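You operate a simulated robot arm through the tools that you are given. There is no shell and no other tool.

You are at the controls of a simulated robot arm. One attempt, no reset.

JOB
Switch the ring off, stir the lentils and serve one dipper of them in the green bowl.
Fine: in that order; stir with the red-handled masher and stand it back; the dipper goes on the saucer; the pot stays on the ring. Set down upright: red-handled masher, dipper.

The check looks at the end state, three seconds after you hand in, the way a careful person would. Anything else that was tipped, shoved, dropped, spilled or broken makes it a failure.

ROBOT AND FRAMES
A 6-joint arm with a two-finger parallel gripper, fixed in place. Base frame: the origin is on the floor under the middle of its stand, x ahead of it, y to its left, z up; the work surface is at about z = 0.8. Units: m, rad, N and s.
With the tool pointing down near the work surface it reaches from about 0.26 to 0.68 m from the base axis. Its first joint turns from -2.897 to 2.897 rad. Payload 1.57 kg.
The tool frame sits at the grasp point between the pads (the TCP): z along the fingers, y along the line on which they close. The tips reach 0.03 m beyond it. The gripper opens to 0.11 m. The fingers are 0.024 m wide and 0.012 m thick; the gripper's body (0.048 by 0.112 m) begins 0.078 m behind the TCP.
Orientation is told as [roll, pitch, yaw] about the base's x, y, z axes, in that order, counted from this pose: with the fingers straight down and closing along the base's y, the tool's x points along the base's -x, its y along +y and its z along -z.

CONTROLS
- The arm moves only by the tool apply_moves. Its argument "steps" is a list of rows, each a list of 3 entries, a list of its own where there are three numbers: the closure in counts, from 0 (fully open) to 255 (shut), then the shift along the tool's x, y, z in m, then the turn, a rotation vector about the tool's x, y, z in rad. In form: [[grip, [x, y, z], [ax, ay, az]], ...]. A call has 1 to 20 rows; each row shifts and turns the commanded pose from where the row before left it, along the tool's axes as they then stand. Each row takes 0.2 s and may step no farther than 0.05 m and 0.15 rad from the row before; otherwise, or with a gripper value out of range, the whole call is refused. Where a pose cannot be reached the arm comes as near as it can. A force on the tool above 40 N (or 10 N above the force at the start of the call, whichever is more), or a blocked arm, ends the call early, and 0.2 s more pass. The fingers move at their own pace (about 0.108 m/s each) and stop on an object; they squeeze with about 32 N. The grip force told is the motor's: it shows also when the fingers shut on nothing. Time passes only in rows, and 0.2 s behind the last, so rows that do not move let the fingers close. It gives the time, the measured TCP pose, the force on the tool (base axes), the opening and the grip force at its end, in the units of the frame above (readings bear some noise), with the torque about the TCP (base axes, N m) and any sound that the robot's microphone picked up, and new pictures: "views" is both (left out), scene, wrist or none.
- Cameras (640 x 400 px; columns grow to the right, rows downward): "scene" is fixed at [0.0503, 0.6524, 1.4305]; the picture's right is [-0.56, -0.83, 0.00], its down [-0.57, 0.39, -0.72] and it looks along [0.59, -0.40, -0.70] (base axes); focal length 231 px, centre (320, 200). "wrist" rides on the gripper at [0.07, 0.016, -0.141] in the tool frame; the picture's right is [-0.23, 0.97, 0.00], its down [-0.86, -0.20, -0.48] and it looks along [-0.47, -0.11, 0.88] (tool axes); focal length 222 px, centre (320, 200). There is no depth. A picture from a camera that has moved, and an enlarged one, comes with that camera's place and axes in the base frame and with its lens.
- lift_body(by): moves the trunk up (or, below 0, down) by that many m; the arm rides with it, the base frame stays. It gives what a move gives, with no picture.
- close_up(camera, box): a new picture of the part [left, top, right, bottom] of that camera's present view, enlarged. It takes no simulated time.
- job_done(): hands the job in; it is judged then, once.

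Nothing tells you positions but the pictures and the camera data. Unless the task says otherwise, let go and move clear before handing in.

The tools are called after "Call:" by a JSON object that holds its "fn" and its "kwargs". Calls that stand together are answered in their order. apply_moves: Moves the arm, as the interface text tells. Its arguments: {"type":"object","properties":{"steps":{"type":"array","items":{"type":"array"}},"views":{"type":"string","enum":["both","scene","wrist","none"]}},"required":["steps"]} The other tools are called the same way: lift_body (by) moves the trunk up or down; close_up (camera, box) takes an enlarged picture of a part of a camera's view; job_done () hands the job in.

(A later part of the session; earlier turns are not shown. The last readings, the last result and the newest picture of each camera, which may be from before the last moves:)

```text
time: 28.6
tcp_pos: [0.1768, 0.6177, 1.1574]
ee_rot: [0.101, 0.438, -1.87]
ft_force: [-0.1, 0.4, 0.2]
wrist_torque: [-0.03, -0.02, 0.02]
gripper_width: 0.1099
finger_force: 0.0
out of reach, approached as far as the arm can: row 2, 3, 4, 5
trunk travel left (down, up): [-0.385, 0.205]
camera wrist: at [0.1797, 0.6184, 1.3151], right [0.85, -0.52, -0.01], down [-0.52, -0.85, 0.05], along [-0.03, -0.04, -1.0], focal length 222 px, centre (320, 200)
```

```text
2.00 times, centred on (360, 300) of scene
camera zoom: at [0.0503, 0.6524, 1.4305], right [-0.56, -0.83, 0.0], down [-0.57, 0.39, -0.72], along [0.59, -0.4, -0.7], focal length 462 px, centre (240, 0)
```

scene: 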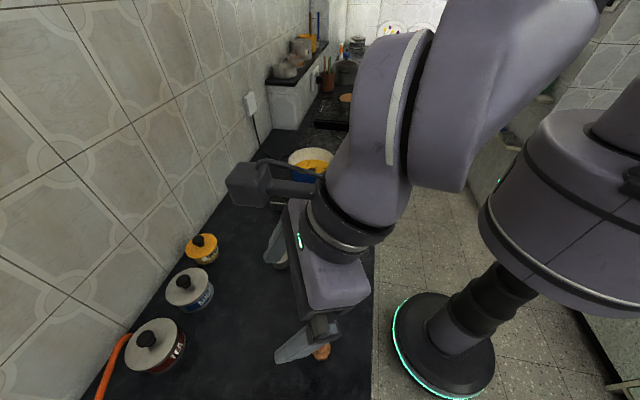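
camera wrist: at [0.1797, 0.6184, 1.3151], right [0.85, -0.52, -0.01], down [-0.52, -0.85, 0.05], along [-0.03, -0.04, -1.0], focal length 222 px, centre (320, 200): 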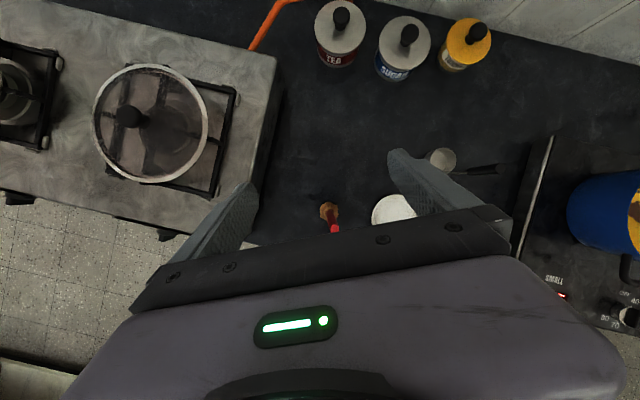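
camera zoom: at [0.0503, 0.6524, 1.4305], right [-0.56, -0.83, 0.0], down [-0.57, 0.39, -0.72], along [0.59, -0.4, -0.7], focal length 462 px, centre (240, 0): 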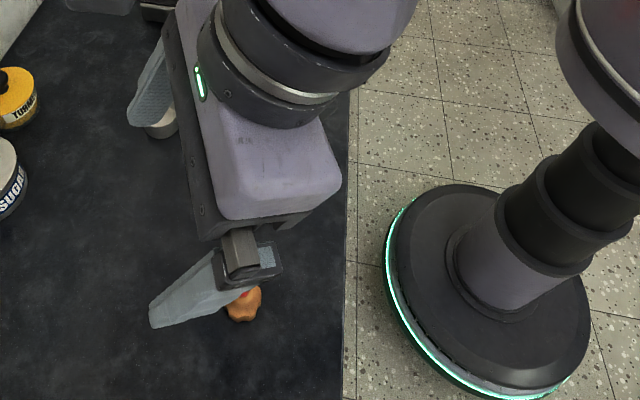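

Call:
{"fn": "apply_moves", "kwargs": {"steps": [[0, [-0.01, 0, 0], [0.05, -0.11, 0]], [0, [-0.01, 0, 0], [0.05, -0.11, 0]], [0, [-0.01, 0, 0], [0, -0.11, 0]], [0, [0, 0, 0], [0, -0.108, 0]], [0, [0, 0, 0], [0, 0, 0]]]}}

```text
time: 29.8
tcp_pos: [0.1487, 0.5576, 1.117]
ee_rot: [0.107, 0.283, -1.885]
ft_force: [0.5, -1.0, 0.3]
wrist_torque: [-0.02, 0.0, 0.02]
gripper_width: 0.1103
finger_force: 0.0
out of reach, approached as far as the arm can: row 1, 2, 3, 4
trunk travel left (down, up): [-0.385, 0.205]
camera wrist: at [0.157, 0.5817, 1.2732], right [0.84, -0.53, 0.04], down [-0.53, -0.83, 0.2], along [-0.07, -0.19, -0.98], focal length 222 px, centre (320, 200)
```

scene: 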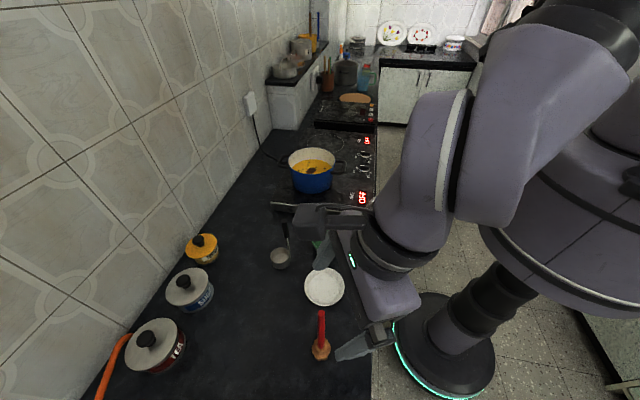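
wrist: 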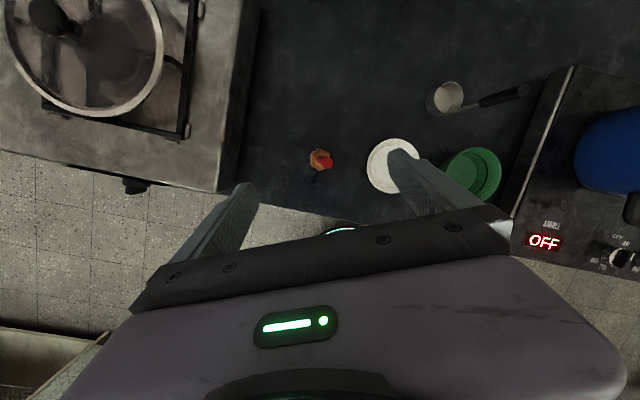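

The arm seems to sit at a wrist joint limit with this flipped orientation. I'll raise a little and unwind the wrist back toward the orientation range that worked before.

Call:
{"fn": "apply_moves", "kwargs": {"steps": [[0, [0, 0, -0.03], [0, 0, -0.145]], [0, [0, 0, -0.02], [0, 0, -0.145]], [0, [0, 0, 0], [0, 0, -0.145]], [0, [0, 0, 0], [0, 0, -0.145]], [0, [0, 0, 0], [0, 0, -0.145]], [0, [0, 0, 0], [0, 0, -0.145]], [0, [0, 0, 0], [0, 0, -0.145]], [0, [0, 0, 0], [0, 0, -0.145]], [0, [0, 0, 0], [0, 0, -0.145]], [0, [0, 0, 0], [0, 0, -0.145]], [0, [0, 0, 0], [0, 0, -0.145]], [0, [0, 0, 0], [0, 0, -0.145]], [0, [0, 0, 0], [0, 0, -0.145]], [0, [0, 0, 0], [0, 0, 0]]]}}

```text
time: 32.8
tcp_pos: [0.1355, 0.5395, 1.1585]
ee_rot: [0.246, -0.194, -0.036]
ft_force: [0.0, 0.3, 0.5]
wrist_torque: [0.0, 0.01, -0.01]
gripper_width: 0.1099
finger_force: 0.0
out of reach, approached as far as the arm can: row 2
trunk travel left (down, up): [-0.385, 0.205]
camera wrist: at [0.0394, 0.5234, 1.2845], right [0.21, 0.94, 0.28], down [0.75, -0.34, 0.57], along [0.63, 0.09, -0.77], focal length 222 px, centre (320, 200)
```

scene: 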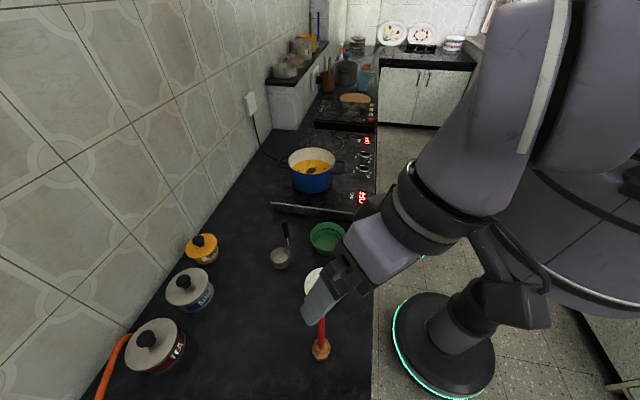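
wrist: 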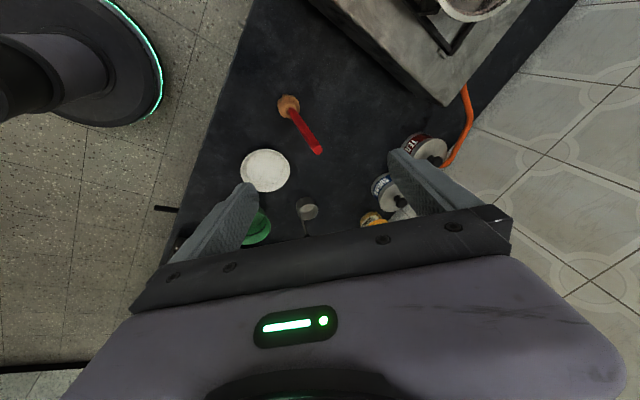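

That cleared the limit. Now I'll level the tool to straight down here.

Call:
{"fn": "apply_moves", "kwargs": {"steps": [[0, [0, 0, 0], [0.082, 0.065, 0]], [0, [0, 0, 0], [0.082, 0.065, 0]], [0, [0, 0, 0], [0.082, 0.065, 0]], [0, [0, 0, 0], [0, 0, 0]]]}}

```text
time: 33.8
tcp_pos: [0.1362, 0.539, 1.1582]
ee_rot: [0.248, -0.193, -0.039]
ft_force: [0.0, -0.2, -0.5]
wrist_torque: [-0.02, -0.02, -0.03]
gripper_width: 0.1099
finger_force: 0.1
out of reach, approached as far as the arm can: row 1, 2, 3
trunk travel left (down, up): [-0.385, 0.205]
camera wrist: at [0.0395, 0.5236, 1.2846], right [0.21, 0.94, 0.28], down [0.75, -0.34, 0.57], along [0.63, 0.09, -0.77], focal length 222 px, centre (320, 200)
```

scene: 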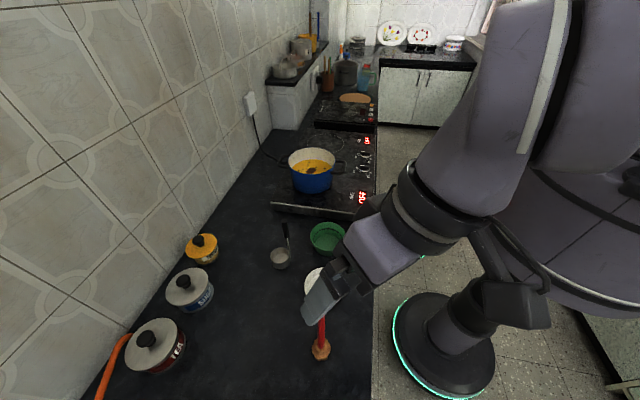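
wrist: 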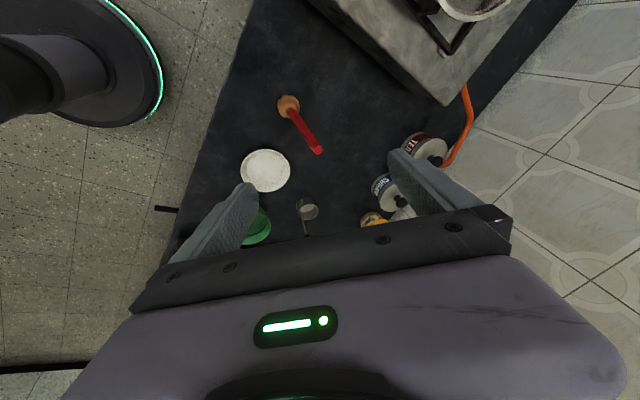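

The tool won't level here, so the wrist has probably flipped to its other branch. I'll swing the tool axis sideways around the forearm direction to get it back, keeping well above everything.

Call:
{"fn": "apply_moves", "kwargs": {"steps": [[0, [0, 0, -0.02], [0.0225, -0.1058, -0.0315]], [0, [0, 0, -0.02], [0.0225, -0.1058, -0.0315]], [0, [0, 0, 0], [0.0225, -0.1058, -0.0315]], [0, [0, 0, 0], [0.0225, -0.1058, -0.0315]], [0, [0, 0, 0], [0, 0, 0]]]}}

```text
time: 35.0
tcp_pos: [0.1271, 0.5325, 1.1983]
ee_rot: [0.136, -0.634, 0.006]
ft_force: [-0.3, -0.7, -0.2]
wrist_torque: [0.01, 0.03, 0.02]
gripper_width: 0.1101
finger_force: 0.0
trunk travel left (down, up): [-0.385, 0.205]
camera wrist: at [-0.0136, 0.5263, 1.2713], right [0.1, 0.97, 0.24], down [0.43, -0.26, 0.87], along [0.9, 0.02, -0.44], focal length 222 px, centre (320, 200)
```

scene: 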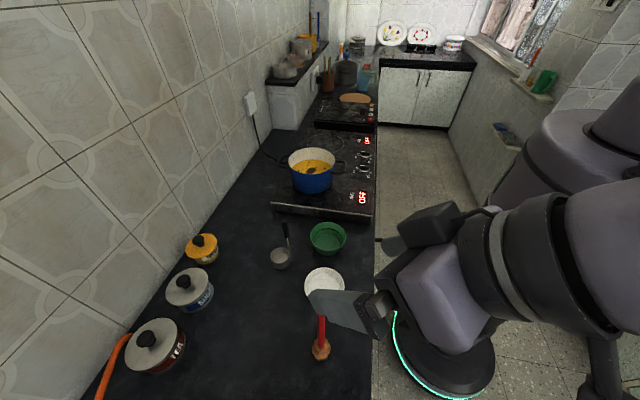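
wrist: 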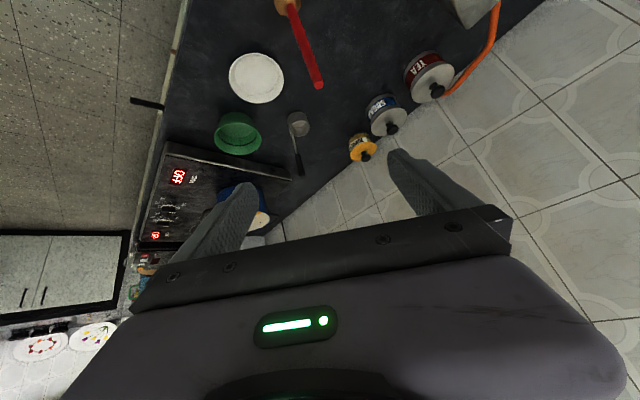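

No reach problem now, so the branch is opening up. I'll swing the tool axis round to the inward side next.

Call:
{"fn": "apply_moves", "kwargs": {"steps": [[0, [0, 0, 0], [0.0925, 0.0363, -0.0637]], [0, [0, 0, 0], [0.0925, 0.0363, -0.0637]], [0, [0, 0, 0], [0.0925, 0.0363, -0.0637]], [0, [0, 0, 0], [0.0925, 0.0363, -0.0637]], [0, [0, 0, 0], [0, 0, 0]]], "views": "scene"}}

```text
time: 36.2
tcp_pos: [0.1593, 0.4787, 1.1631]
ee_rot: [-0.36, -0.482, 0.293]
ft_force: [0.6, -0.6, 0.3]
wrist_torque: [-0.01, -0.04, 0.02]
gripper_width: 0.11
finger_force: 0.0
out of reach, approached as far as the arm can: row 3, 4
trunk travel left (down, up): [-0.385, 0.205]
```

scene: 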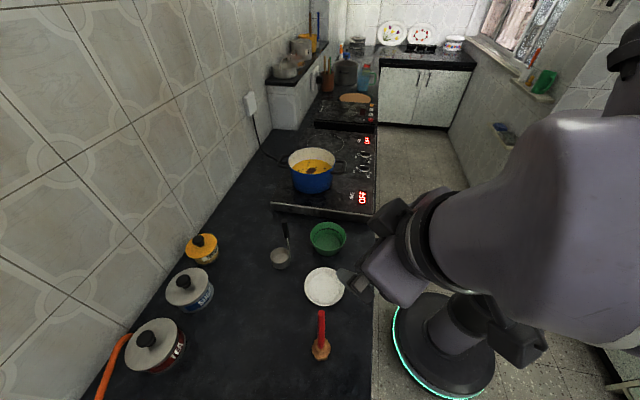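

Call:
{"fn": "apply_moves", "kwargs": {"steps": [[0, [0, 0, 0], [-0.0603, 0.1014, -0.0045]], [0, [0, 0, 0], [-0.0603, 0.1014, -0.0045]], [0, [0, 0, 0], [-0.0603, 0.1014, -0.0045]], [0, [0, 0, 0], [-0.0603, 0.1014, -0.0045]], [0, [0, 0, 0], [-0.0603, 0.1014, -0.0045]], [0, [0, 0, 0], [0, 0, 0]]], "views": "scene"}}

```text
time: 37.6
tcp_pos: [0.1764, 0.3562, 1.0692]
ee_rot: [-0.067, -0.085, 0.203]
ft_force: [-0.9, -0.5, -0.2]
wrist_torque: [-0.03, 0.03, 0.0]
gripper_width: 0.1099
finger_force: 0.0
out of reach, approached as far as the arm can: row 1, 2, 3, 4, 5
trunk travel left (down, up): [-0.385, 0.205]
```

scene: 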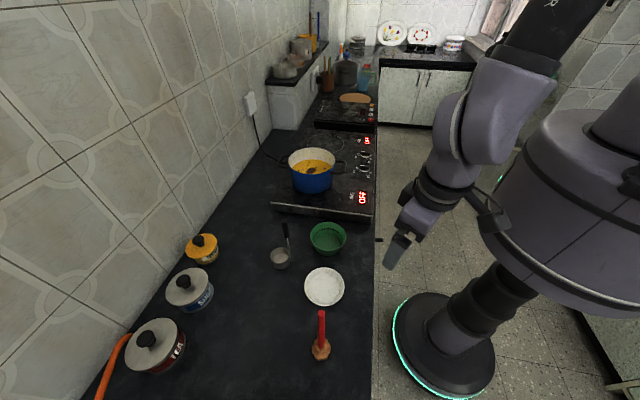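

Nearly straight down again, with the arm folded in and clear of the counter. I'll level fully, go up and move outward to test that the branch is healthy.

Call:
{"fn": "apply_moves", "kwargs": {"steps": [[0, [0, 0, 0], [-0.067, 0.085, 0]], [0, [0, 0, -0.04], [0, 0, 0]], [0, [0, 0, -0.04], [0, 0, 0]], [0, [0, 0.04, 0], [0, 0, 0]], [0, [0, 0.04, 0], [0, 0, 0]], [0, [0, 0, 0], [0, 0, 0]]], "views": "scene"}}

```text
time: 39.0
tcp_pos: [0.136, 0.3733, 1.0832]
ee_rot: [0.006, -0.092, 0.2]
ft_force: [0.4, 0.5, 0.6]
wrist_torque: [0.01, 0.0, -0.01]
gripper_width: 0.1098
finger_force: 0.1
out of reach, approached as far as the arm can: row 1, 2, 3, 4, 5
trunk travel left (down, up): [-0.385, 0.205]
```

scene: 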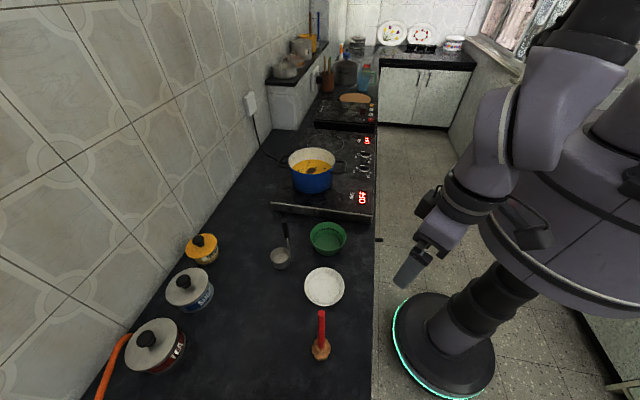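

I need a closer look at how the arm is folded before commanding further.

Call:
{"fn": "close_up", "kwargs": {"camera": "scene", "box": [390, 0, 640, 290]}}

```text
1.38 times, centred on (515, 145) of scene
camera zoom: at [0.0503, 0.6524, 1.4305], right [-0.56, -0.83, 0.0], down [-0.57, 0.39, -0.72], along [0.59, -0.4, -0.7], focal length 318 px, centre (51, 276)
```

zoom: 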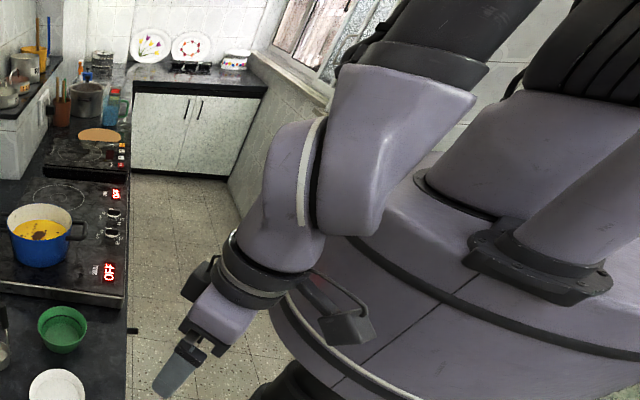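

The forearm is hanging vertically with the tool in line with it, so the wrist is singular with the forearm roll turned away from normal. I'll tilt the tool to the left, the opposite way to before, so the roll can come back toward its middle.

Call:
{"fn": "apply_moves", "kwargs": {"steps": [[0, [0, 0, 0], [-0.0655, 0.1075, 0.0067]], [0, [0, 0, 0], [-0.0655, 0.1075, 0.0067]], [0, [0, 0, 0], [-0.0655, 0.1075, 0.0067]], [0, [0, 0, 0], [-0.0655, 0.1075, 0.0067]], [0, [0, 0, 0], [-0.0655, 0.1075, 0.0067]], [0, [0, 0, 0], [0, 0, 0]]], "views": "scene"}}

Call:
{"fn": "close_up", "kwargs": {"camera": "scene", "box": [390, 0, 640, 290]}}

```text
time: 40.4
tcp_pos: [0.1483, 0.3989, 1.0804]
ee_rot: [0.185, -0.103, 0.184]
ft_force: [-0.5, -0.4, -0.4]
wrist_torque: [-0.04, 0.02, -0.01]
gripper_width: 0.1099
finger_force: 0.0
out of reach, approached as far as the arm can: row 1, 2, 3, 4, 5
trunk travel left (down, up): [-0.385, 0.205]
```

scene: 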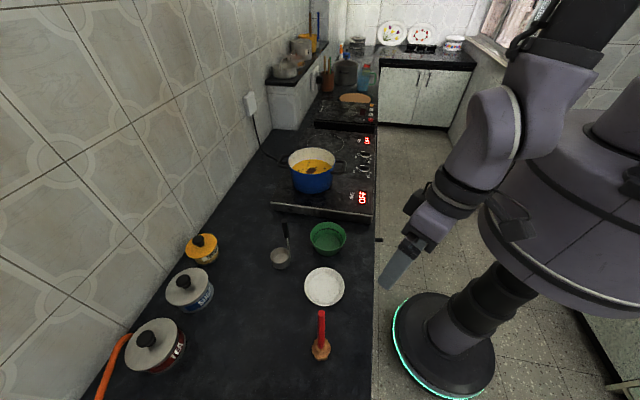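

```text
1.38 times, centred on (515, 145) of scene
camera zoom: at [0.0503, 0.6524, 1.4305], right [-0.56, -0.83, 0.0], down [-0.57, 0.39, -0.72], along [0.59, -0.4, -0.7], focal length 318 px, centre (51, 276)
```

zoom: 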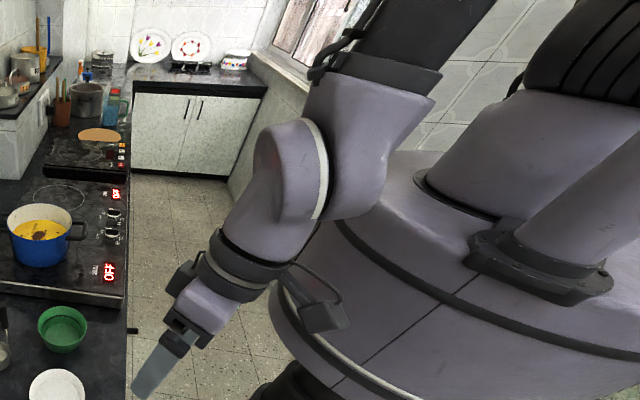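

It went outward rather than left, so the wrist pitch is one-sided and I need to go the long way round: outward, then left, then inward. I'll raise the trunk first for clearance above the masher.

Call:
{"fn": "lift_body", "kwargs": {"by": 0.1}}

Call:
{"fn": "apply_moves", "kwargs": {"steps": [[0, [-0.0126, 0.0209, 0.0052], [-0.1, -0.0603, -0.0008]], [0, [-0.0126, 0.0209, 0.0052], [-0.1, -0.0603, -0.0008]], [0, [-0.0126, 0.0209, 0.0052], [-0.1, -0.0603, -0.0008]], [0, [0, 0, 0], [0, 0, 0]]], "views": "scene"}}

```text
time: 41.8
tcp_pos: [0.1499, 0.3979, 1.1799]
ee_rot: [0.184, -0.105, 0.185]
ft_force: [-0.6, 0.1, 0.2]
wrist_torque: [0.02, -0.02, 0.02]
gripper_width: 0.1099
finger_force: 0.0
trunk travel left (down, up): [-0.485, 0.105]
```

```text
time: 42.8
tcp_pos: [0.1835, 0.4361, 1.1824]
ee_rot: [0.348, -0.285, 0.142]
ft_force: [-0.4, -0.8, 0.0]
wrist_torque: [-0.01, -0.01, 0.03]
gripper_width: 0.1099
finger_force: 0.0
out of reach, approached as far as the arm can: row 1, 2
trunk travel left (down, up): [-0.485, 0.105]
```

scene: 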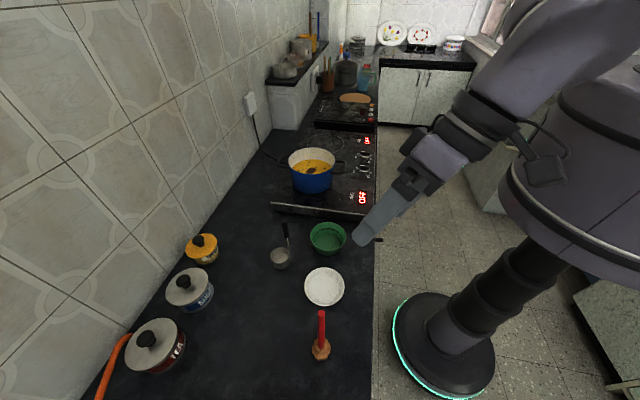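

Outward tilt is reached. Now I'll swing the tool axis from outward to left by turning about the vertical.

Call:
{"fn": "apply_moves", "kwargs": {"steps": [[0, [0, 0, 0], [-0.0394, 0.0458, -0.1263]], [0, [0, 0, 0], [-0.0394, 0.0458, -0.1263]], [0, [0, 0, 0], [-0.0394, 0.0458, -0.1263]], [0, [0, 0, 0], [-0.0394, 0.0458, -0.1263]], [0, [0, 0, 0], [-0.0394, 0.0458, -0.1263]], [0, [0, 0, 0], [-0.0394, 0.0458, -0.1263]], [0, [0, 0, 0], [-0.0394, 0.0458, -0.1263]], [0, [0, 0, 0], [-0.0394, 0.0458, -0.1263]], [0, [0, 0, 0], [-0.0394, 0.0458, -0.1263]], [0, [0, 0, 0], [-0.0394, 0.0458, -0.1263]], [0, [0, 0, 0], [-0.0394, 0.0458, -0.1263]], [0, [0, 0, 0], [0, 0, 0]]], "views": "scene"}}

```text
time: 45.4
tcp_pos: [0.1832, 0.4362, 1.1821]
ee_rot: [0.346, -0.286, 1.682]
ft_force: [-0.2, 0.3, 0.6]
wrist_torque: [0.01, -0.01, -0.01]
gripper_width: 0.1098
finger_force: 0.1
trunk travel left (down, up): [-0.485, 0.105]
```

scene: 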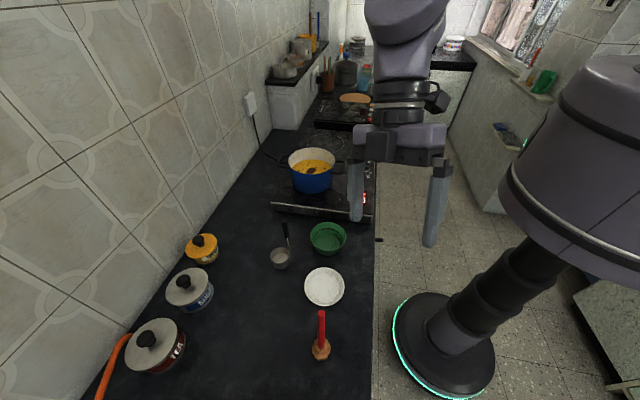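

That worked with no reach flags. I'll add some inward tilt next so I pass the forearm axis on the correct side.

Call:
{"fn": "apply_moves", "kwargs": {"steps": [[0, [0, 0, 0], [-0.0655, 0.1084, 0.0595]], [0, [0, 0, 0], [-0.0655, 0.1084, 0.0595]], [0, [0, 0, 0], [-0.0655, 0.1084, 0.0595]], [0, [0, 0, 0], [0, 0, 0]]], "views": "scene"}}

```text
time: 46.4
tcp_pos: [0.1836, 0.4353, 1.1833]
ee_rot: [0.547, 0.083, 1.662]
ft_force: [0.0, -0.2, 0.5]
wrist_torque: [0.03, 0.01, -0.01]
gripper_width: 0.1099
finger_force: 0.1
trunk travel left (down, up): [-0.485, 0.105]
```

scene: 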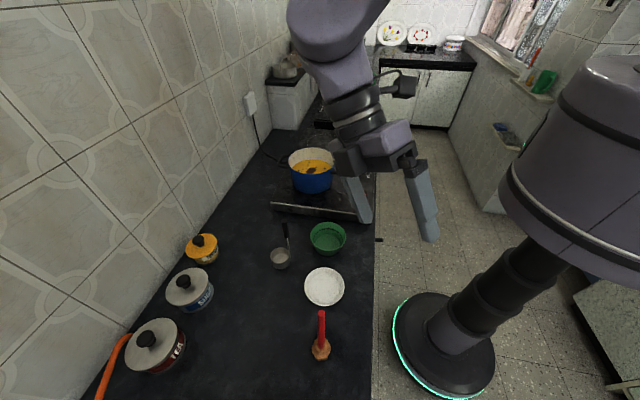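

Call:
{"fn": "apply_moves", "kwargs": {"steps": [[0, [0, 0, 0], [0.1368, -0.0208, 0]], [0, [0, 0, 0], [0.1368, -0.0208, 0]], [0, [0, 0, 0], [0.1368, -0.0208, 0]], [0, [0, 0, 0], [0.1368, -0.0208, 0]], [0, [0, 0, 0], [0, 0, 0]]], "views": "scene"}}

```text
time: 47.6
tcp_pos: [0.1856, 0.4393, 1.1824]
ee_rot: [0.059, -0.022, 1.641]
ft_force: [-0.6, -0.3, -1.4]
wrist_torque: [0.01, -0.02, 0.0]
gripper_width: 0.11
finger_force: 0.1
out of reach, approached as far as the arm can: row 4
trunk travel left (down, up): [-0.485, 0.105]
```

scene: 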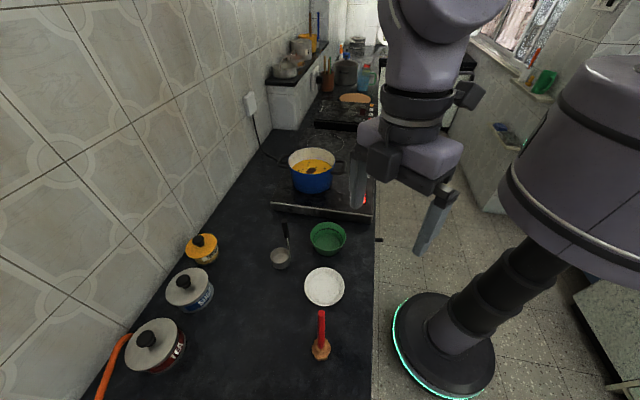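

Call:
{"fn": "apply_moves", "kwargs": {"steps": [[0, [-0.0357, -0.0181, 0], [0, 0, 0]], [0, [-0.0357, -0.0181, 0], [0.03, 0.011, 0]], [0, [-0.0357, -0.0181, 0], [0.03, 0.011, 0]], [0, [0, 0, 0], [0, 0, 0]]], "views": "scene"}}

```text
time: 48.6
tcp_pos: [0.2307, 0.5509, 1.183]
ee_rot: [0.013, 0.003, 1.638]
ft_force: [0.9, -0.2, -1.1]
wrist_torque: [0.05, 0.04, 0.04]
gripper_width: 0.11
finger_force: 0.1
out of reach, approached as far as the arm can: row 3
trunk travel left (down, up): [-0.485, 0.105]
```

scene: 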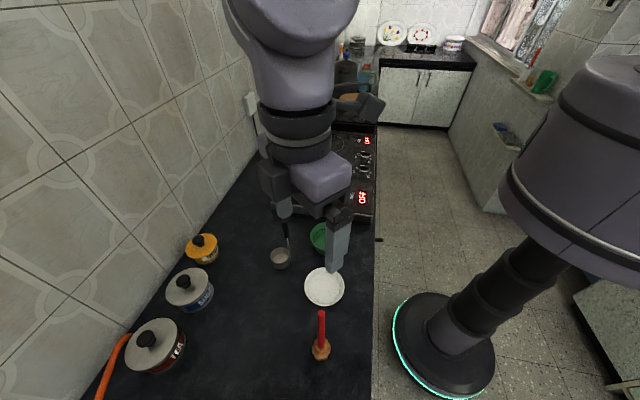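

The tool is level again near (0.231, 0.551, 1.183). I'll raise the TCP and then lower the trunk back, which gives the arm better reach and keeps the forearm less steep.

Call:
{"fn": "apply_moves", "kwargs": {"steps": [[0, [0, 0, -0.05], [0.013, 0, 0]], [0, [0, 0, -0.05], [0, 0, 0]], [0, [0, 0, -0.05], [0, 0, 0]], [0, [0, 0, -0.05], [0, 0, 0]], [0, [0, 0, 0], [0, 0, 0]]], "views": "scene"}}

```text
time: 49.8
tcp_pos: [0.2542, 0.5182, 1.3643]
ee_rot: [-0.005, -0.009, 1.65]
ft_force: [-0.6, -0.2, 0.0]
wrist_torque: [-0.03, 0.01, 0.01]
gripper_width: 0.11
finger_force: 0.1
out of reach, approached as far as the arm can: row 2, 3, 4
trunk travel left (down, up): [-0.485, 0.105]
```

scene: 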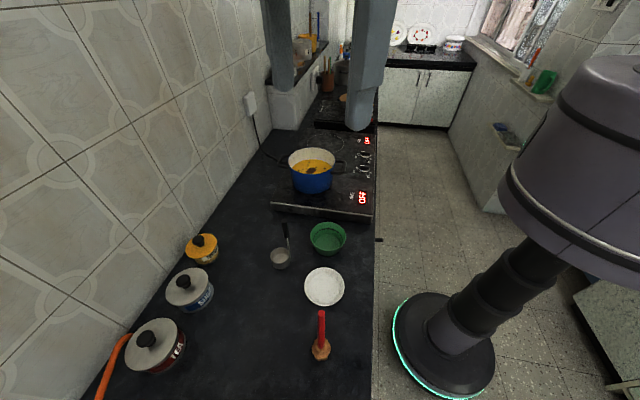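

Lateral drift keeps appearing when the forearm is steep. I'll lower the trunk back to its starting height, where the arm tracked perfectly; the tips will stay above everything.

Call:
{"fn": "lift_body", "kwargs": {"by": -0.26}}

Call:
{"fn": "apply_moves", "kwargs": {"steps": [[0, [0, 0, 0], [0, 0, 0]], [0, [-0.03, 0.02, 0], [0, 0, 0]], [0, [-0.03, 0.0, 0], [0, 0, 0]], [0, [0, 0, 0], [0, 0, 0]]]}}

```text
time: 52.4
tcp_pos: [0.2532, 0.5154, 1.1046]
ee_rot: [-0.006, -0.011, 1.651]
ft_force: [0.0, 0.1, -0.5]
wrist_torque: [-0.02, 0.02, -0.01]
gripper_width: 0.1099
finger_force: 0.2
trunk travel left (down, up): [-0.225, 0.365]
```

```text
time: 53.4
tcp_pos: [0.2486, 0.5407, 1.0856]
ee_rot: [-0.001, -0.027, 1.666]
ft_force: [-0.6, -0.3, -0.1]
wrist_torque: [0.01, 0.01, 0.01]
gripper_width: 0.1099
finger_force: 0.1
out of reach, approached as far as the arm can: row 2, 3
trunk travel left (down, up): [-0.225, 0.365]
camera wrist: at [0.2386, 0.4651, 1.2267], right [-0.99, 0.13, 0.01], down [0.12, 0.86, 0.5], along [0.06, 0.5, -0.87], focal length 222 px, centre (320, 200)
```

scene: 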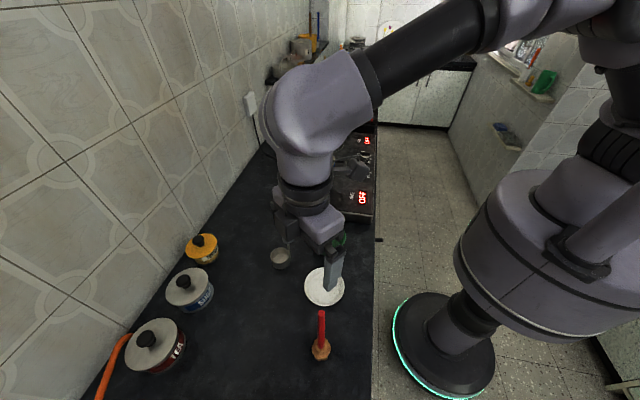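
wrist: 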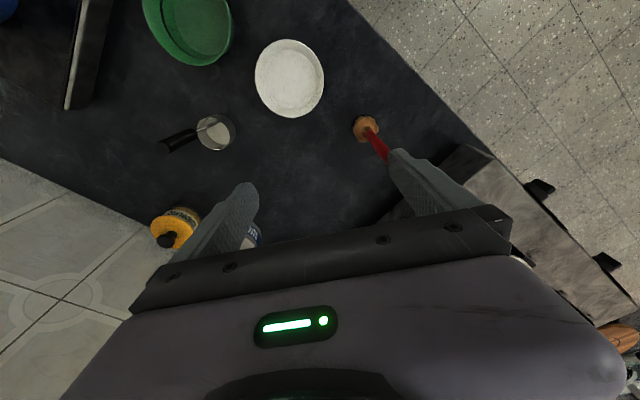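

Call:
{"fn": "close_up", "kwargs": {"camera": "scene", "box": [240, 0, 560, 300]}}

```text
1.33 times, centred on (400, 150) of scene
camera zoom: at [0.0503, 0.6524, 1.4305], right [-0.56, -0.83, 0.0], down [-0.57, 0.39, -0.72], along [0.59, -0.4, -0.7], focal length 308 px, centre (213, 267)
```

zoom: 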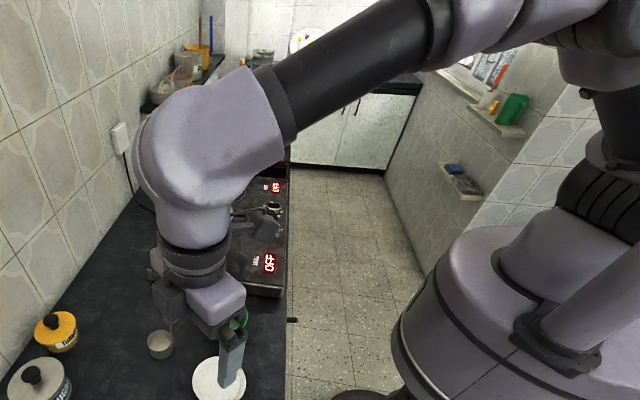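

The picture shows the wrist in its flipped branch, which limits reach here. I'll retrace the path that tracked cleanly (level, left, outward) and then cross back in-plane, starting by returning to the same relative position as before.

Call:
{"fn": "apply_moves", "kwargs": {"steps": [[0, [0.0328, 0.0249, 0], [0, 0, 0]], [0, [0.0328, 0.0249, 0], [0, 0, 0]], [0, [0.0328, 0.0249, 0], [0, 0, 0]], [0, [0, 0, 0], [0, 0, 0]]], "views": "none"}}

Call:
{"fn": "lift_body", "kwargs": {"by": 0.16}}

```text
time: 54.4
tcp_pos: [0.183, 0.4381, 1.0899]
ee_rot: [0.009, -0.014, 1.652]
ft_force: [-0.1, 0.2, 0.6]
wrist_torque: [0.0, 0.0, 0.0]
gripper_width: 0.1102
finger_force: 0.0
out of reach, approached as far as the arm can: row 3
trunk travel left (down, up): [-0.225, 0.365]
```

```text
time: 56.3
tcp_pos: [0.1849, 0.4388, 1.2486]
ee_rot: [0.01, -0.012, 1.649]
ft_force: [0.5, 0.2, -1.0]
wrist_torque: [-0.01, 0.02, 0.01]
gripper_width: 0.1099
finger_force: 0.0
trunk travel left (down, up): [-0.385, 0.205]
```

Call:
{"fn": "apply_moves", "kwargs": {"steps": [[0, [0, 0, 0.04], [0, 0, 0]], [0, [0, 0, 0.04], [0, 0, 0]], [0, [0, 0, 0.04], [0, 0, 0]], [0, [0, 0, 0.03], [0, 0, 0]], [0, [0, 0, 0], [-0.1368, 0.0208, 0]], [0, [0, 0, 0], [-0.1368, 0.0208, 0]], [0, [0, 0, 0], [-0.1368, 0.0208, 0]], [0, [0, 0, 0], [-0.1368, 0.0208, 0]], [0, [0, 0, 0], [0, 0, 0]]], "views": "scene"}}

```text
time: 58.3
tcp_pos: [0.1897, 0.4556, 1.1166]
ee_rot: [0.559, 0.066, 1.675]
ft_force: [0.2, 0.3, -0.2]
wrist_torque: [0.0, -0.01, 0.01]
gripper_width: 0.1097
finger_force: 0.1
out of reach, approached as far as the arm can: row 1, 2, 3, 4
trunk travel left (down, up): [-0.385, 0.205]
```

scene: 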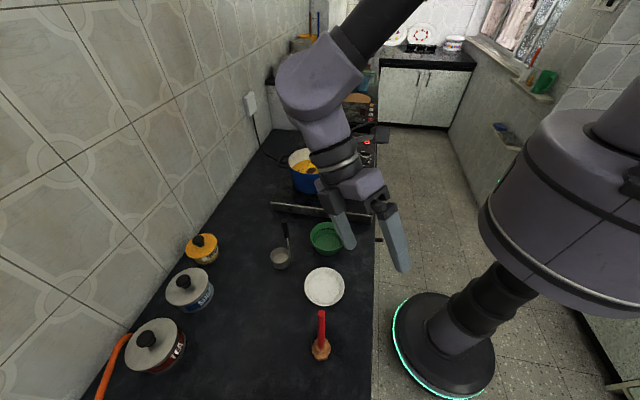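

Call:
{"fn": "apply_moves", "kwargs": {"steps": [[0, [0, 0, 0], [0.0655, -0.1084, -0.0595]], [0, [0, 0, 0], [0.0655, -0.1084, -0.0595]], [0, [0, 0, 0], [0.0655, -0.1084, -0.0595]], [0, [0, 0, 0], [0.0394, -0.0458, 0.1263]], [0, [0, 0, 0], [0.0394, -0.0458, 0.1263]], [0, [0, 0, 0], [0.0394, -0.0458, 0.1263]], [0, [0, 0, 0], [0.0394, -0.0458, 0.1263]], [0, [0, 0, 0], [0.0394, -0.0458, 0.1263]], [0, [0, 0, 0], [0.0394, -0.0458, 0.1263]], [0, [0, 0, 0], [0.0394, -0.0458, 0.1263]], [0, [0, 0, 0], [0.0394, -0.0458, 0.1263]], [0, [0, 0, 0], [0.0394, -0.0458, 0.1263]], [0, [0, 0, 0], [0.0394, -0.0458, 0.1263]], [0, [0, 0, 0], [0.0394, -0.0458, 0.1263]], [0, [0, 0, 0], [0, 0, 0]]], "views": "scene"}}

Call:
{"fn": "close_up", "kwargs": {"camera": "scene", "box": [330, 0, 640, 290]}}

```text
time: 61.5
tcp_pos: [0.1874, 0.4558, 1.1168]
ee_rot: [0.365, -0.277, 0.148]
ft_force: [0.6, 0.3, -0.9]
wrist_torque: [-0.02, 0.0, 0.0]
gripper_width: 0.1101
finger_force: 0.1
trunk travel left (down, up): [-0.385, 0.205]
```

scene: 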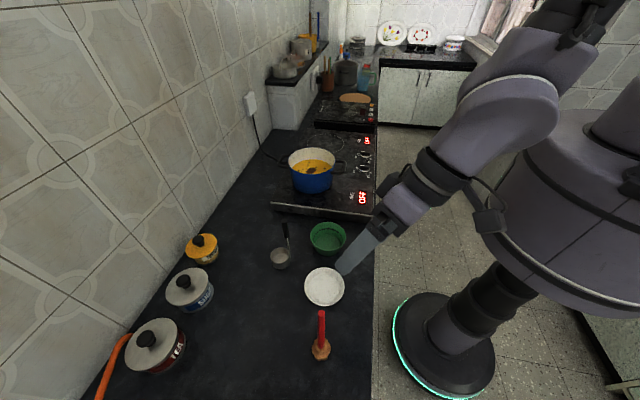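

```text
1.38 times, centred on (485, 145) of scene
camera zoom: at [0.0503, 0.6524, 1.4305], right [-0.56, -0.83, 0.0], down [-0.57, 0.39, -0.72], along [0.59, -0.4, -0.7], focal length 318 px, centre (92, 276)
```

zoom: 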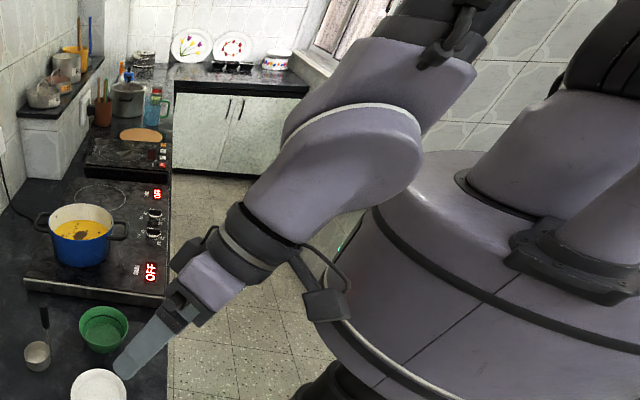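

Now the tool is in the outward state with the wrist on the near side. I'll align the tool axis with the arm plane and tilt inward in large in-plane steps to cross through the singular point.

Call:
{"fn": "apply_moves", "kwargs": {"steps": [[0, [0, 0, 0], [-0.018, 0.0275, 0.016]], [0, [0, 0, 0], [0.1198, 0.0816, -0.0053]], [0, [0, 0, 0], [0.1198, 0.0816, -0.0053]], [0, [0, 0, 0], [0.1198, 0.0816, -0.0053]], [0, [0, 0, 0], [0.1198, 0.0816, -0.0053]], [0, [0, 0, 0], [0, 0, 0]]], "views": "scene"}}

Call:
{"fn": "close_up", "kwargs": {"camera": "scene", "box": [330, 0, 640, 290]}}

```text
time: 62.9
tcp_pos: [0.1852, 0.4587, 1.117]
ee_rot: [-0.042, 0.047, 0.217]
ft_force: [-1.3, -0.1, -0.1]
wrist_torque: [0.02, -0.03, 0.02]
gripper_width: 0.1098
finger_force: 0.0
out of reach, approached as far as the arm can: row 2
trunk travel left (down, up): [-0.385, 0.205]
```

scene: 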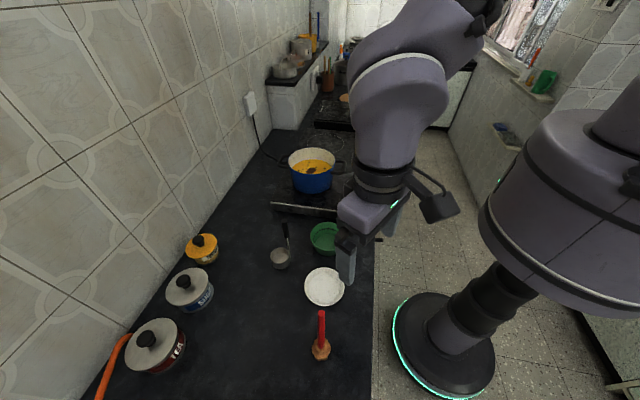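

```text
1.38 times, centred on (485, 145) of scene
camera zoom: at [0.0503, 0.6524, 1.4305], right [-0.56, -0.83, 0.0], down [-0.57, 0.39, -0.72], along [0.59, -0.4, -0.7], focal length 318 px, centre (92, 276)
```

zoom: 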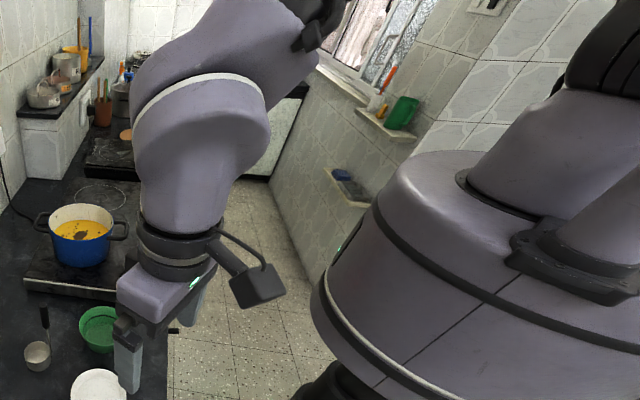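

The wrist crossed back cleanly into its normal branch, and the tool is almost straight down. I'll level it, raise, and then lower the trunk to its original height.

Call:
{"fn": "apply_moves", "kwargs": {"steps": [[0, [0, 0, 0], [-0.042, -0.047, 0]], [0, [0, 0, -0.04], [0, 0, 0]], [0, [0, 0, -0.04], [0, 0, 0]], [0, [0, 0, -0.04], [0, 0, 0]], [0, [0, 0, 0], [0, 0, 0]]], "views": "none"}}

Call:
{"fn": "lift_body", "kwargs": {"by": -0.16}}

```text
time: 64.1
tcp_pos: [0.1863, 0.4601, 1.2367]
ee_rot: [0.003, 0.002, 0.218]
ft_force: [-0.5, 0.0, 0.2]
wrist_torque: [0.04, 0.01, 0.03]
gripper_width: 0.11
finger_force: 0.1
trunk travel left (down, up): [-0.385, 0.205]
```

```text
time: 65.9
tcp_pos: [0.1852, 0.4586, 1.0768]
ee_rot: [0.004, 0.0, 0.216]
ft_force: [-0.2, -0.2, 0.2]
wrist_torque: [0.0, -0.01, 0.01]
gripper_width: 0.1102
finger_force: 0.1
trunk travel left (down, up): [-0.225, 0.365]
```

The arm tracks well again with the trunk back down. I'll move above the masher handle with the tool straight down and take another look.

Call:
{"fn": "apply_moves", "kwargs": {"steps": [[0, [0, 0, -0.03], [0, 0, 0]], [0, [-0.0019, 0.0368, 0], [0, 0, 0]], [0, [-0.0019, 0.0368, 0], [0, 0, 0]], [0, [-0.0019, 0.0368, 0], [0, 0, 0]], [0, [0, 0, 0], [0, 0, 0]]]}}

Call:
{"fn": "close_up", "kwargs": {"camera": "wrist", "box": [240, 100, 400, 200]}}

```text
time: 67.1
tcp_pos: [0.1679, 0.5684, 1.108]
ee_rot: [0.004, 0.001, 0.215]
ft_force: [-0.1, 0.3, -0.3]
wrist_torque: [0.0, -0.02, 0.02]
gripper_width: 0.1101
finger_force: 0.0
trunk travel left (down, up): [-0.225, 0.365]
camera wrist: at [0.0955, 0.5676, 1.2494], right [0.01, 1.0, 0.0], down [0.88, -0.01, 0.48], along [0.48, 0.0, -0.88], focal length 222 px, centre (320, 200)
```

scene: 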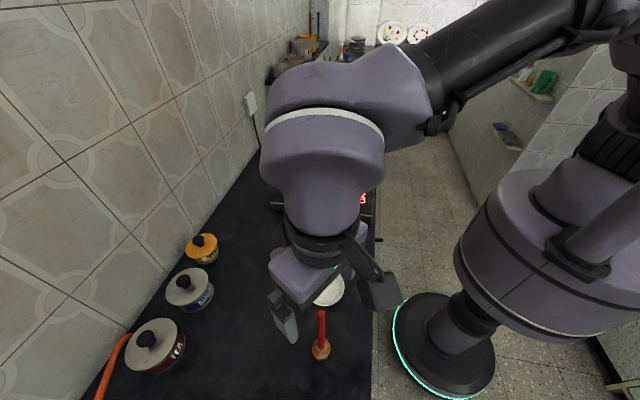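
wrist: 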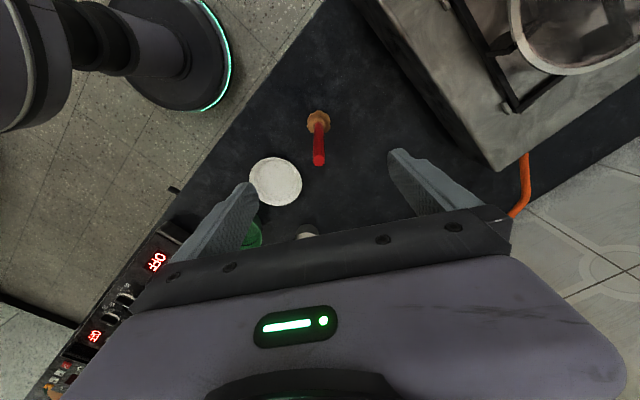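

```text
4.00 times, centred on (320, 150) of wrist
camera zoom: at [0.0955, 0.5676, 1.2494], right [0.01, 1.0, 0.0], down [0.88, -0.01, 0.48], along [0.48, 0.0, -0.88], focal length 888 px, centre (320, 400)
```

zoom: 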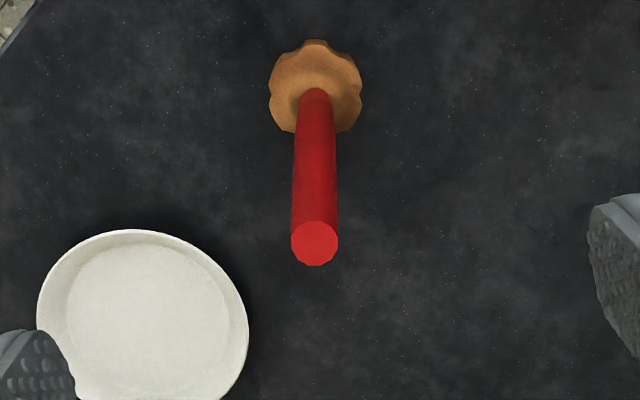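

The handle is centred under the gripper. I'll descend over it and close.

Call:
{"fn": "apply_moves", "kwargs": {"steps": [[0, [0.002, -0.001, 0.04], [0, 0, 0]], [0, [0, 0, 0.04], [0, 0, 0]], [0, [0, 0, 0.043], [0, 0, 0]], [0, [0, 0, 0], [0, 0, 0]], [255, [0, 0, 0], [0, 0, 0]], [255, [0, 0, 0], [0, 0, 0]], [255, [0, 0, 0], [0, 0, 0]], [255, [0, 0, 0], [0, 0, 0]]]}}

Call:
{"fn": "close_up", "kwargs": {"camera": "scene", "box": [240, 260, 400, 390]}}

```text
time: 68.9
tcp_pos: [0.1673, 0.5673, 0.9844]
ee_rot: [0.004, 0.001, 0.217]
ft_force: [0.3, -0.9, 0.0]
wrist_torque: [-0.08, -0.04, 0.01]
gripper_width: 0.0152
finger_force: 30.8
trunk travel left (down, up): [-0.225, 0.365]
camera wrist: at [0.0947, 0.5668, 1.1264], right [0.01, 1.0, 0.0], down [0.88, -0.01, 0.48], along [0.48, 0.0, -0.88], focal length 222 px, centre (320, 200)
```

scene: 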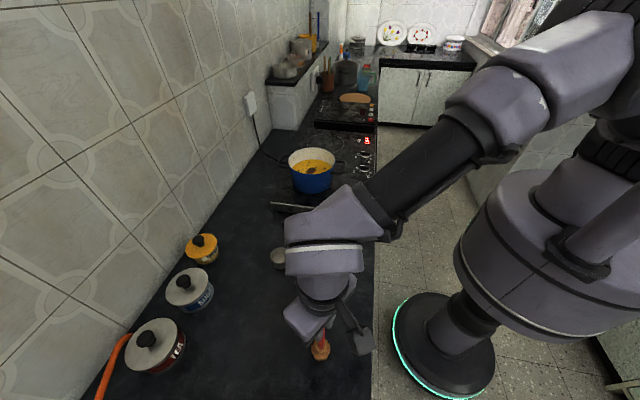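
wrist: 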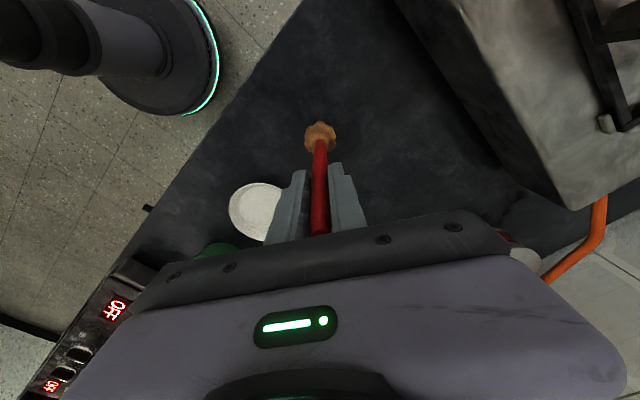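

```text
3.08 times, centred on (320, 325) of scene
camera zoom: at [0.0503, 0.6524, 1.4305], right [-0.56, -0.83, 0.0], down [-0.57, 0.39, -0.72], along [0.59, -0.4, -0.7], focal length 710 px, centre (320, -185)
```

zoom: 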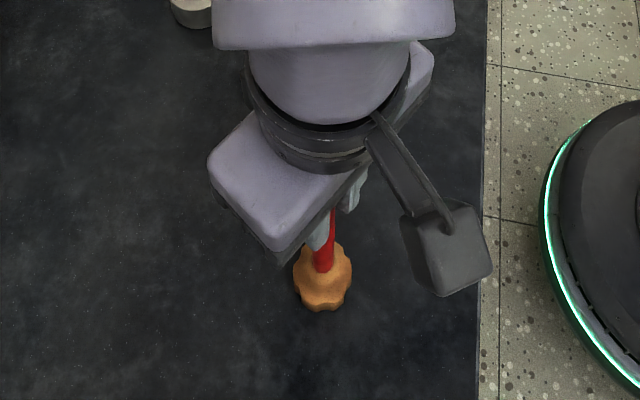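

The masher is held (15 mm grip), and its standing spot is TCP (0.167, 0.567, 0.984). Triangulating again, I put the pot at about (0.641, 0.284) with its rim near z = 0.957, the hob top near 0.855 and the lentils near 0.905. I'll lift the masher and carry it to the pot.

Call:
{"fn": "apply_moves", "kwargs": {"steps": [[255, [0, 0, -0.02], [0, 0, 0]], [255, [0, 0, -0.04], [0, 0, 0]], [255, [0, 0, -0.04], [0, 0, 0]], [255, [0, 0, -0.04], [0, 0, 0]], [255, [0, 0, -0.04], [0, 0, 0]], [255, [0, 0, -0.04], [0, 0, 0]], [255, [0, 0, 0], [0, 0, 0]]]}}

```text
time: 70.5
tcp_pos: [0.166, 0.566, 1.204]
ee_rot: [0.004, 0.001, 0.216]
ft_force: [0.0, 0.4, -0.4]
wrist_torque: [-0.01, -0.03, 0.01]
gripper_width: 0.0152
finger_force: 31.3
trunk travel left (down, up): [-0.225, 0.365]
camera wrist: at [0.0952, 0.5647, 1.3456], right [0.01, 1.0, 0.0], down [0.88, -0.01, 0.48], along [0.48, 0.0, -0.88], focal length 222 px, centre (320, 200)
```

scene: 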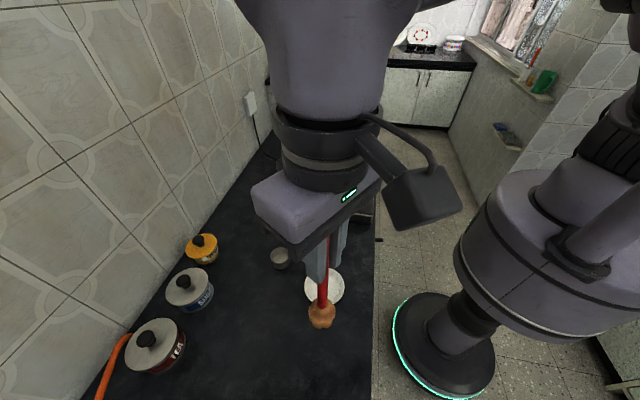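
wrist: 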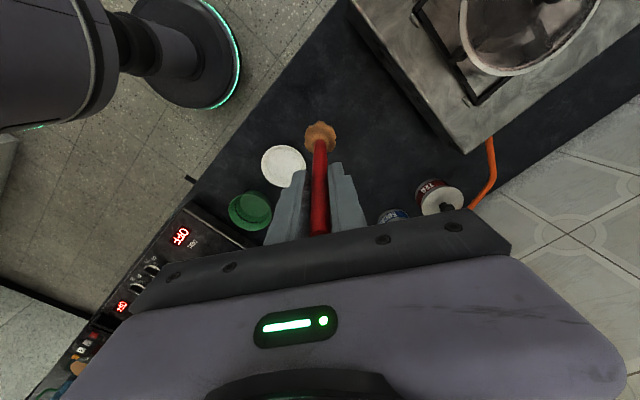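

Call:
{"fn": "apply_moves", "kwargs": {"steps": [[255, [-0.029, -0.0324, 0], [0, 0, 0]], [255, [-0.029, -0.0324, 0], [0, 0, 0]], [255, [-0.029, -0.0324, 0], [0, 0, 0]], [255, [-0.029, -0.0324, 0], [0, 0, 0]], [255, [-0.029, -0.0324, 0], [0, 0, 0]], [255, [-0.029, -0.0324, 0], [0, 0, 0]], [255, [-0.029, -0.0324, 0], [0, 0, 0]], [255, [-0.029, -0.0324, 0], [0, 0, 0]], [255, [-0.029, -0.0324, 0], [0, 0, 0]], [255, [-0.029, -0.0324, 0], [0, 0, 0]], [255, [-0.029, -0.0324, 0], [0, 0, 0]], [255, [-0.029, -0.0324, 0], [0, 0, 0]], [255, [0, 0, 0], [0, 0, 0]]]}}

Call:
{"fn": "close_up", "kwargs": {"camera": "scene", "box": [250, 60, 410, 220]}}

```text
time: 73.3
tcp_pos: [0.5897, 0.2594, 1.2006]
ee_rot: [0.004, 0.0, 0.217]
ft_force: [-0.7, 0.7, -0.1]
wrist_torque: [0.01, 0.01, -0.01]
gripper_width: 0.0152
finger_force: 31.1
trunk travel left (down, up): [-0.225, 0.365]
camera wrist: at [0.5179, 0.2589, 1.3437], right [0.01, 1.0, 0.0], down [0.88, -0.01, 0.48], along [0.48, 0.0, -0.88], focal length 222 px, centre (320, 200)
```

scene: 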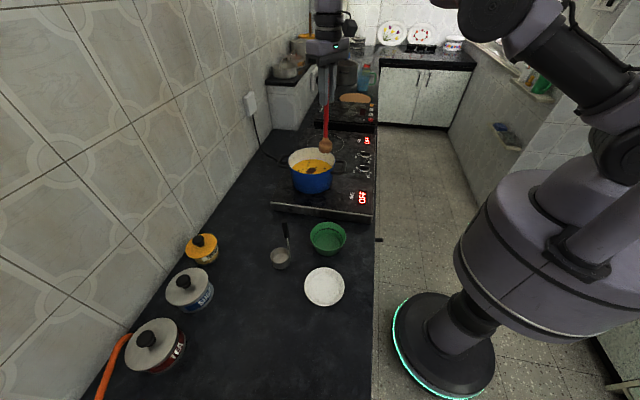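
wrist: 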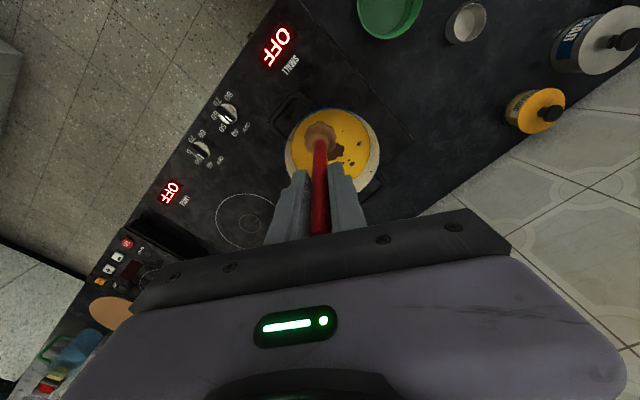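

```text
2.50 times, centred on (330, 140) of scene
camera zoom: at [0.0503, 0.6524, 1.4305], right [-0.56, -0.83, 0.0], down [-0.57, 0.39, -0.72], along [0.59, -0.4, -0.7], focal length 577 px, centre (295, 350)
```

zoom: 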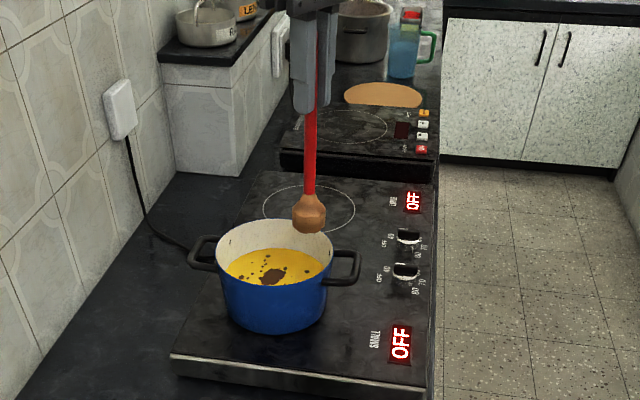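

Call:
{"fn": "close_up", "kwargs": {"camera": "wrist", "box": [260, 80, 420, 220]}}

```text
2.86 times, centred on (340, 150) of wrist
camera zoom: at [0.5179, 0.2589, 1.3437], right [0.01, 1.0, 0.0], down [0.88, -0.01, 0.48], along [0.48, 0.0, -0.88], focal length 635 px, centre (263, 343)
```

zoom: 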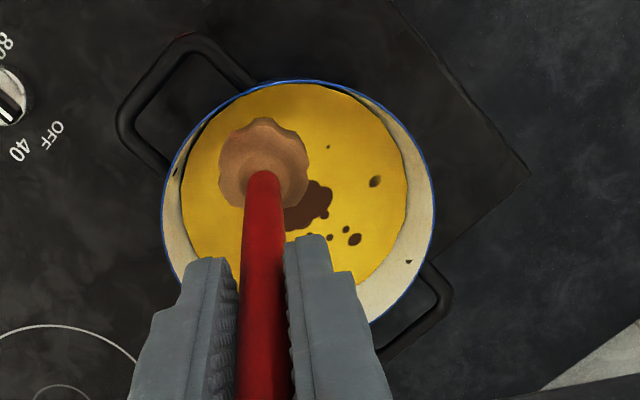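

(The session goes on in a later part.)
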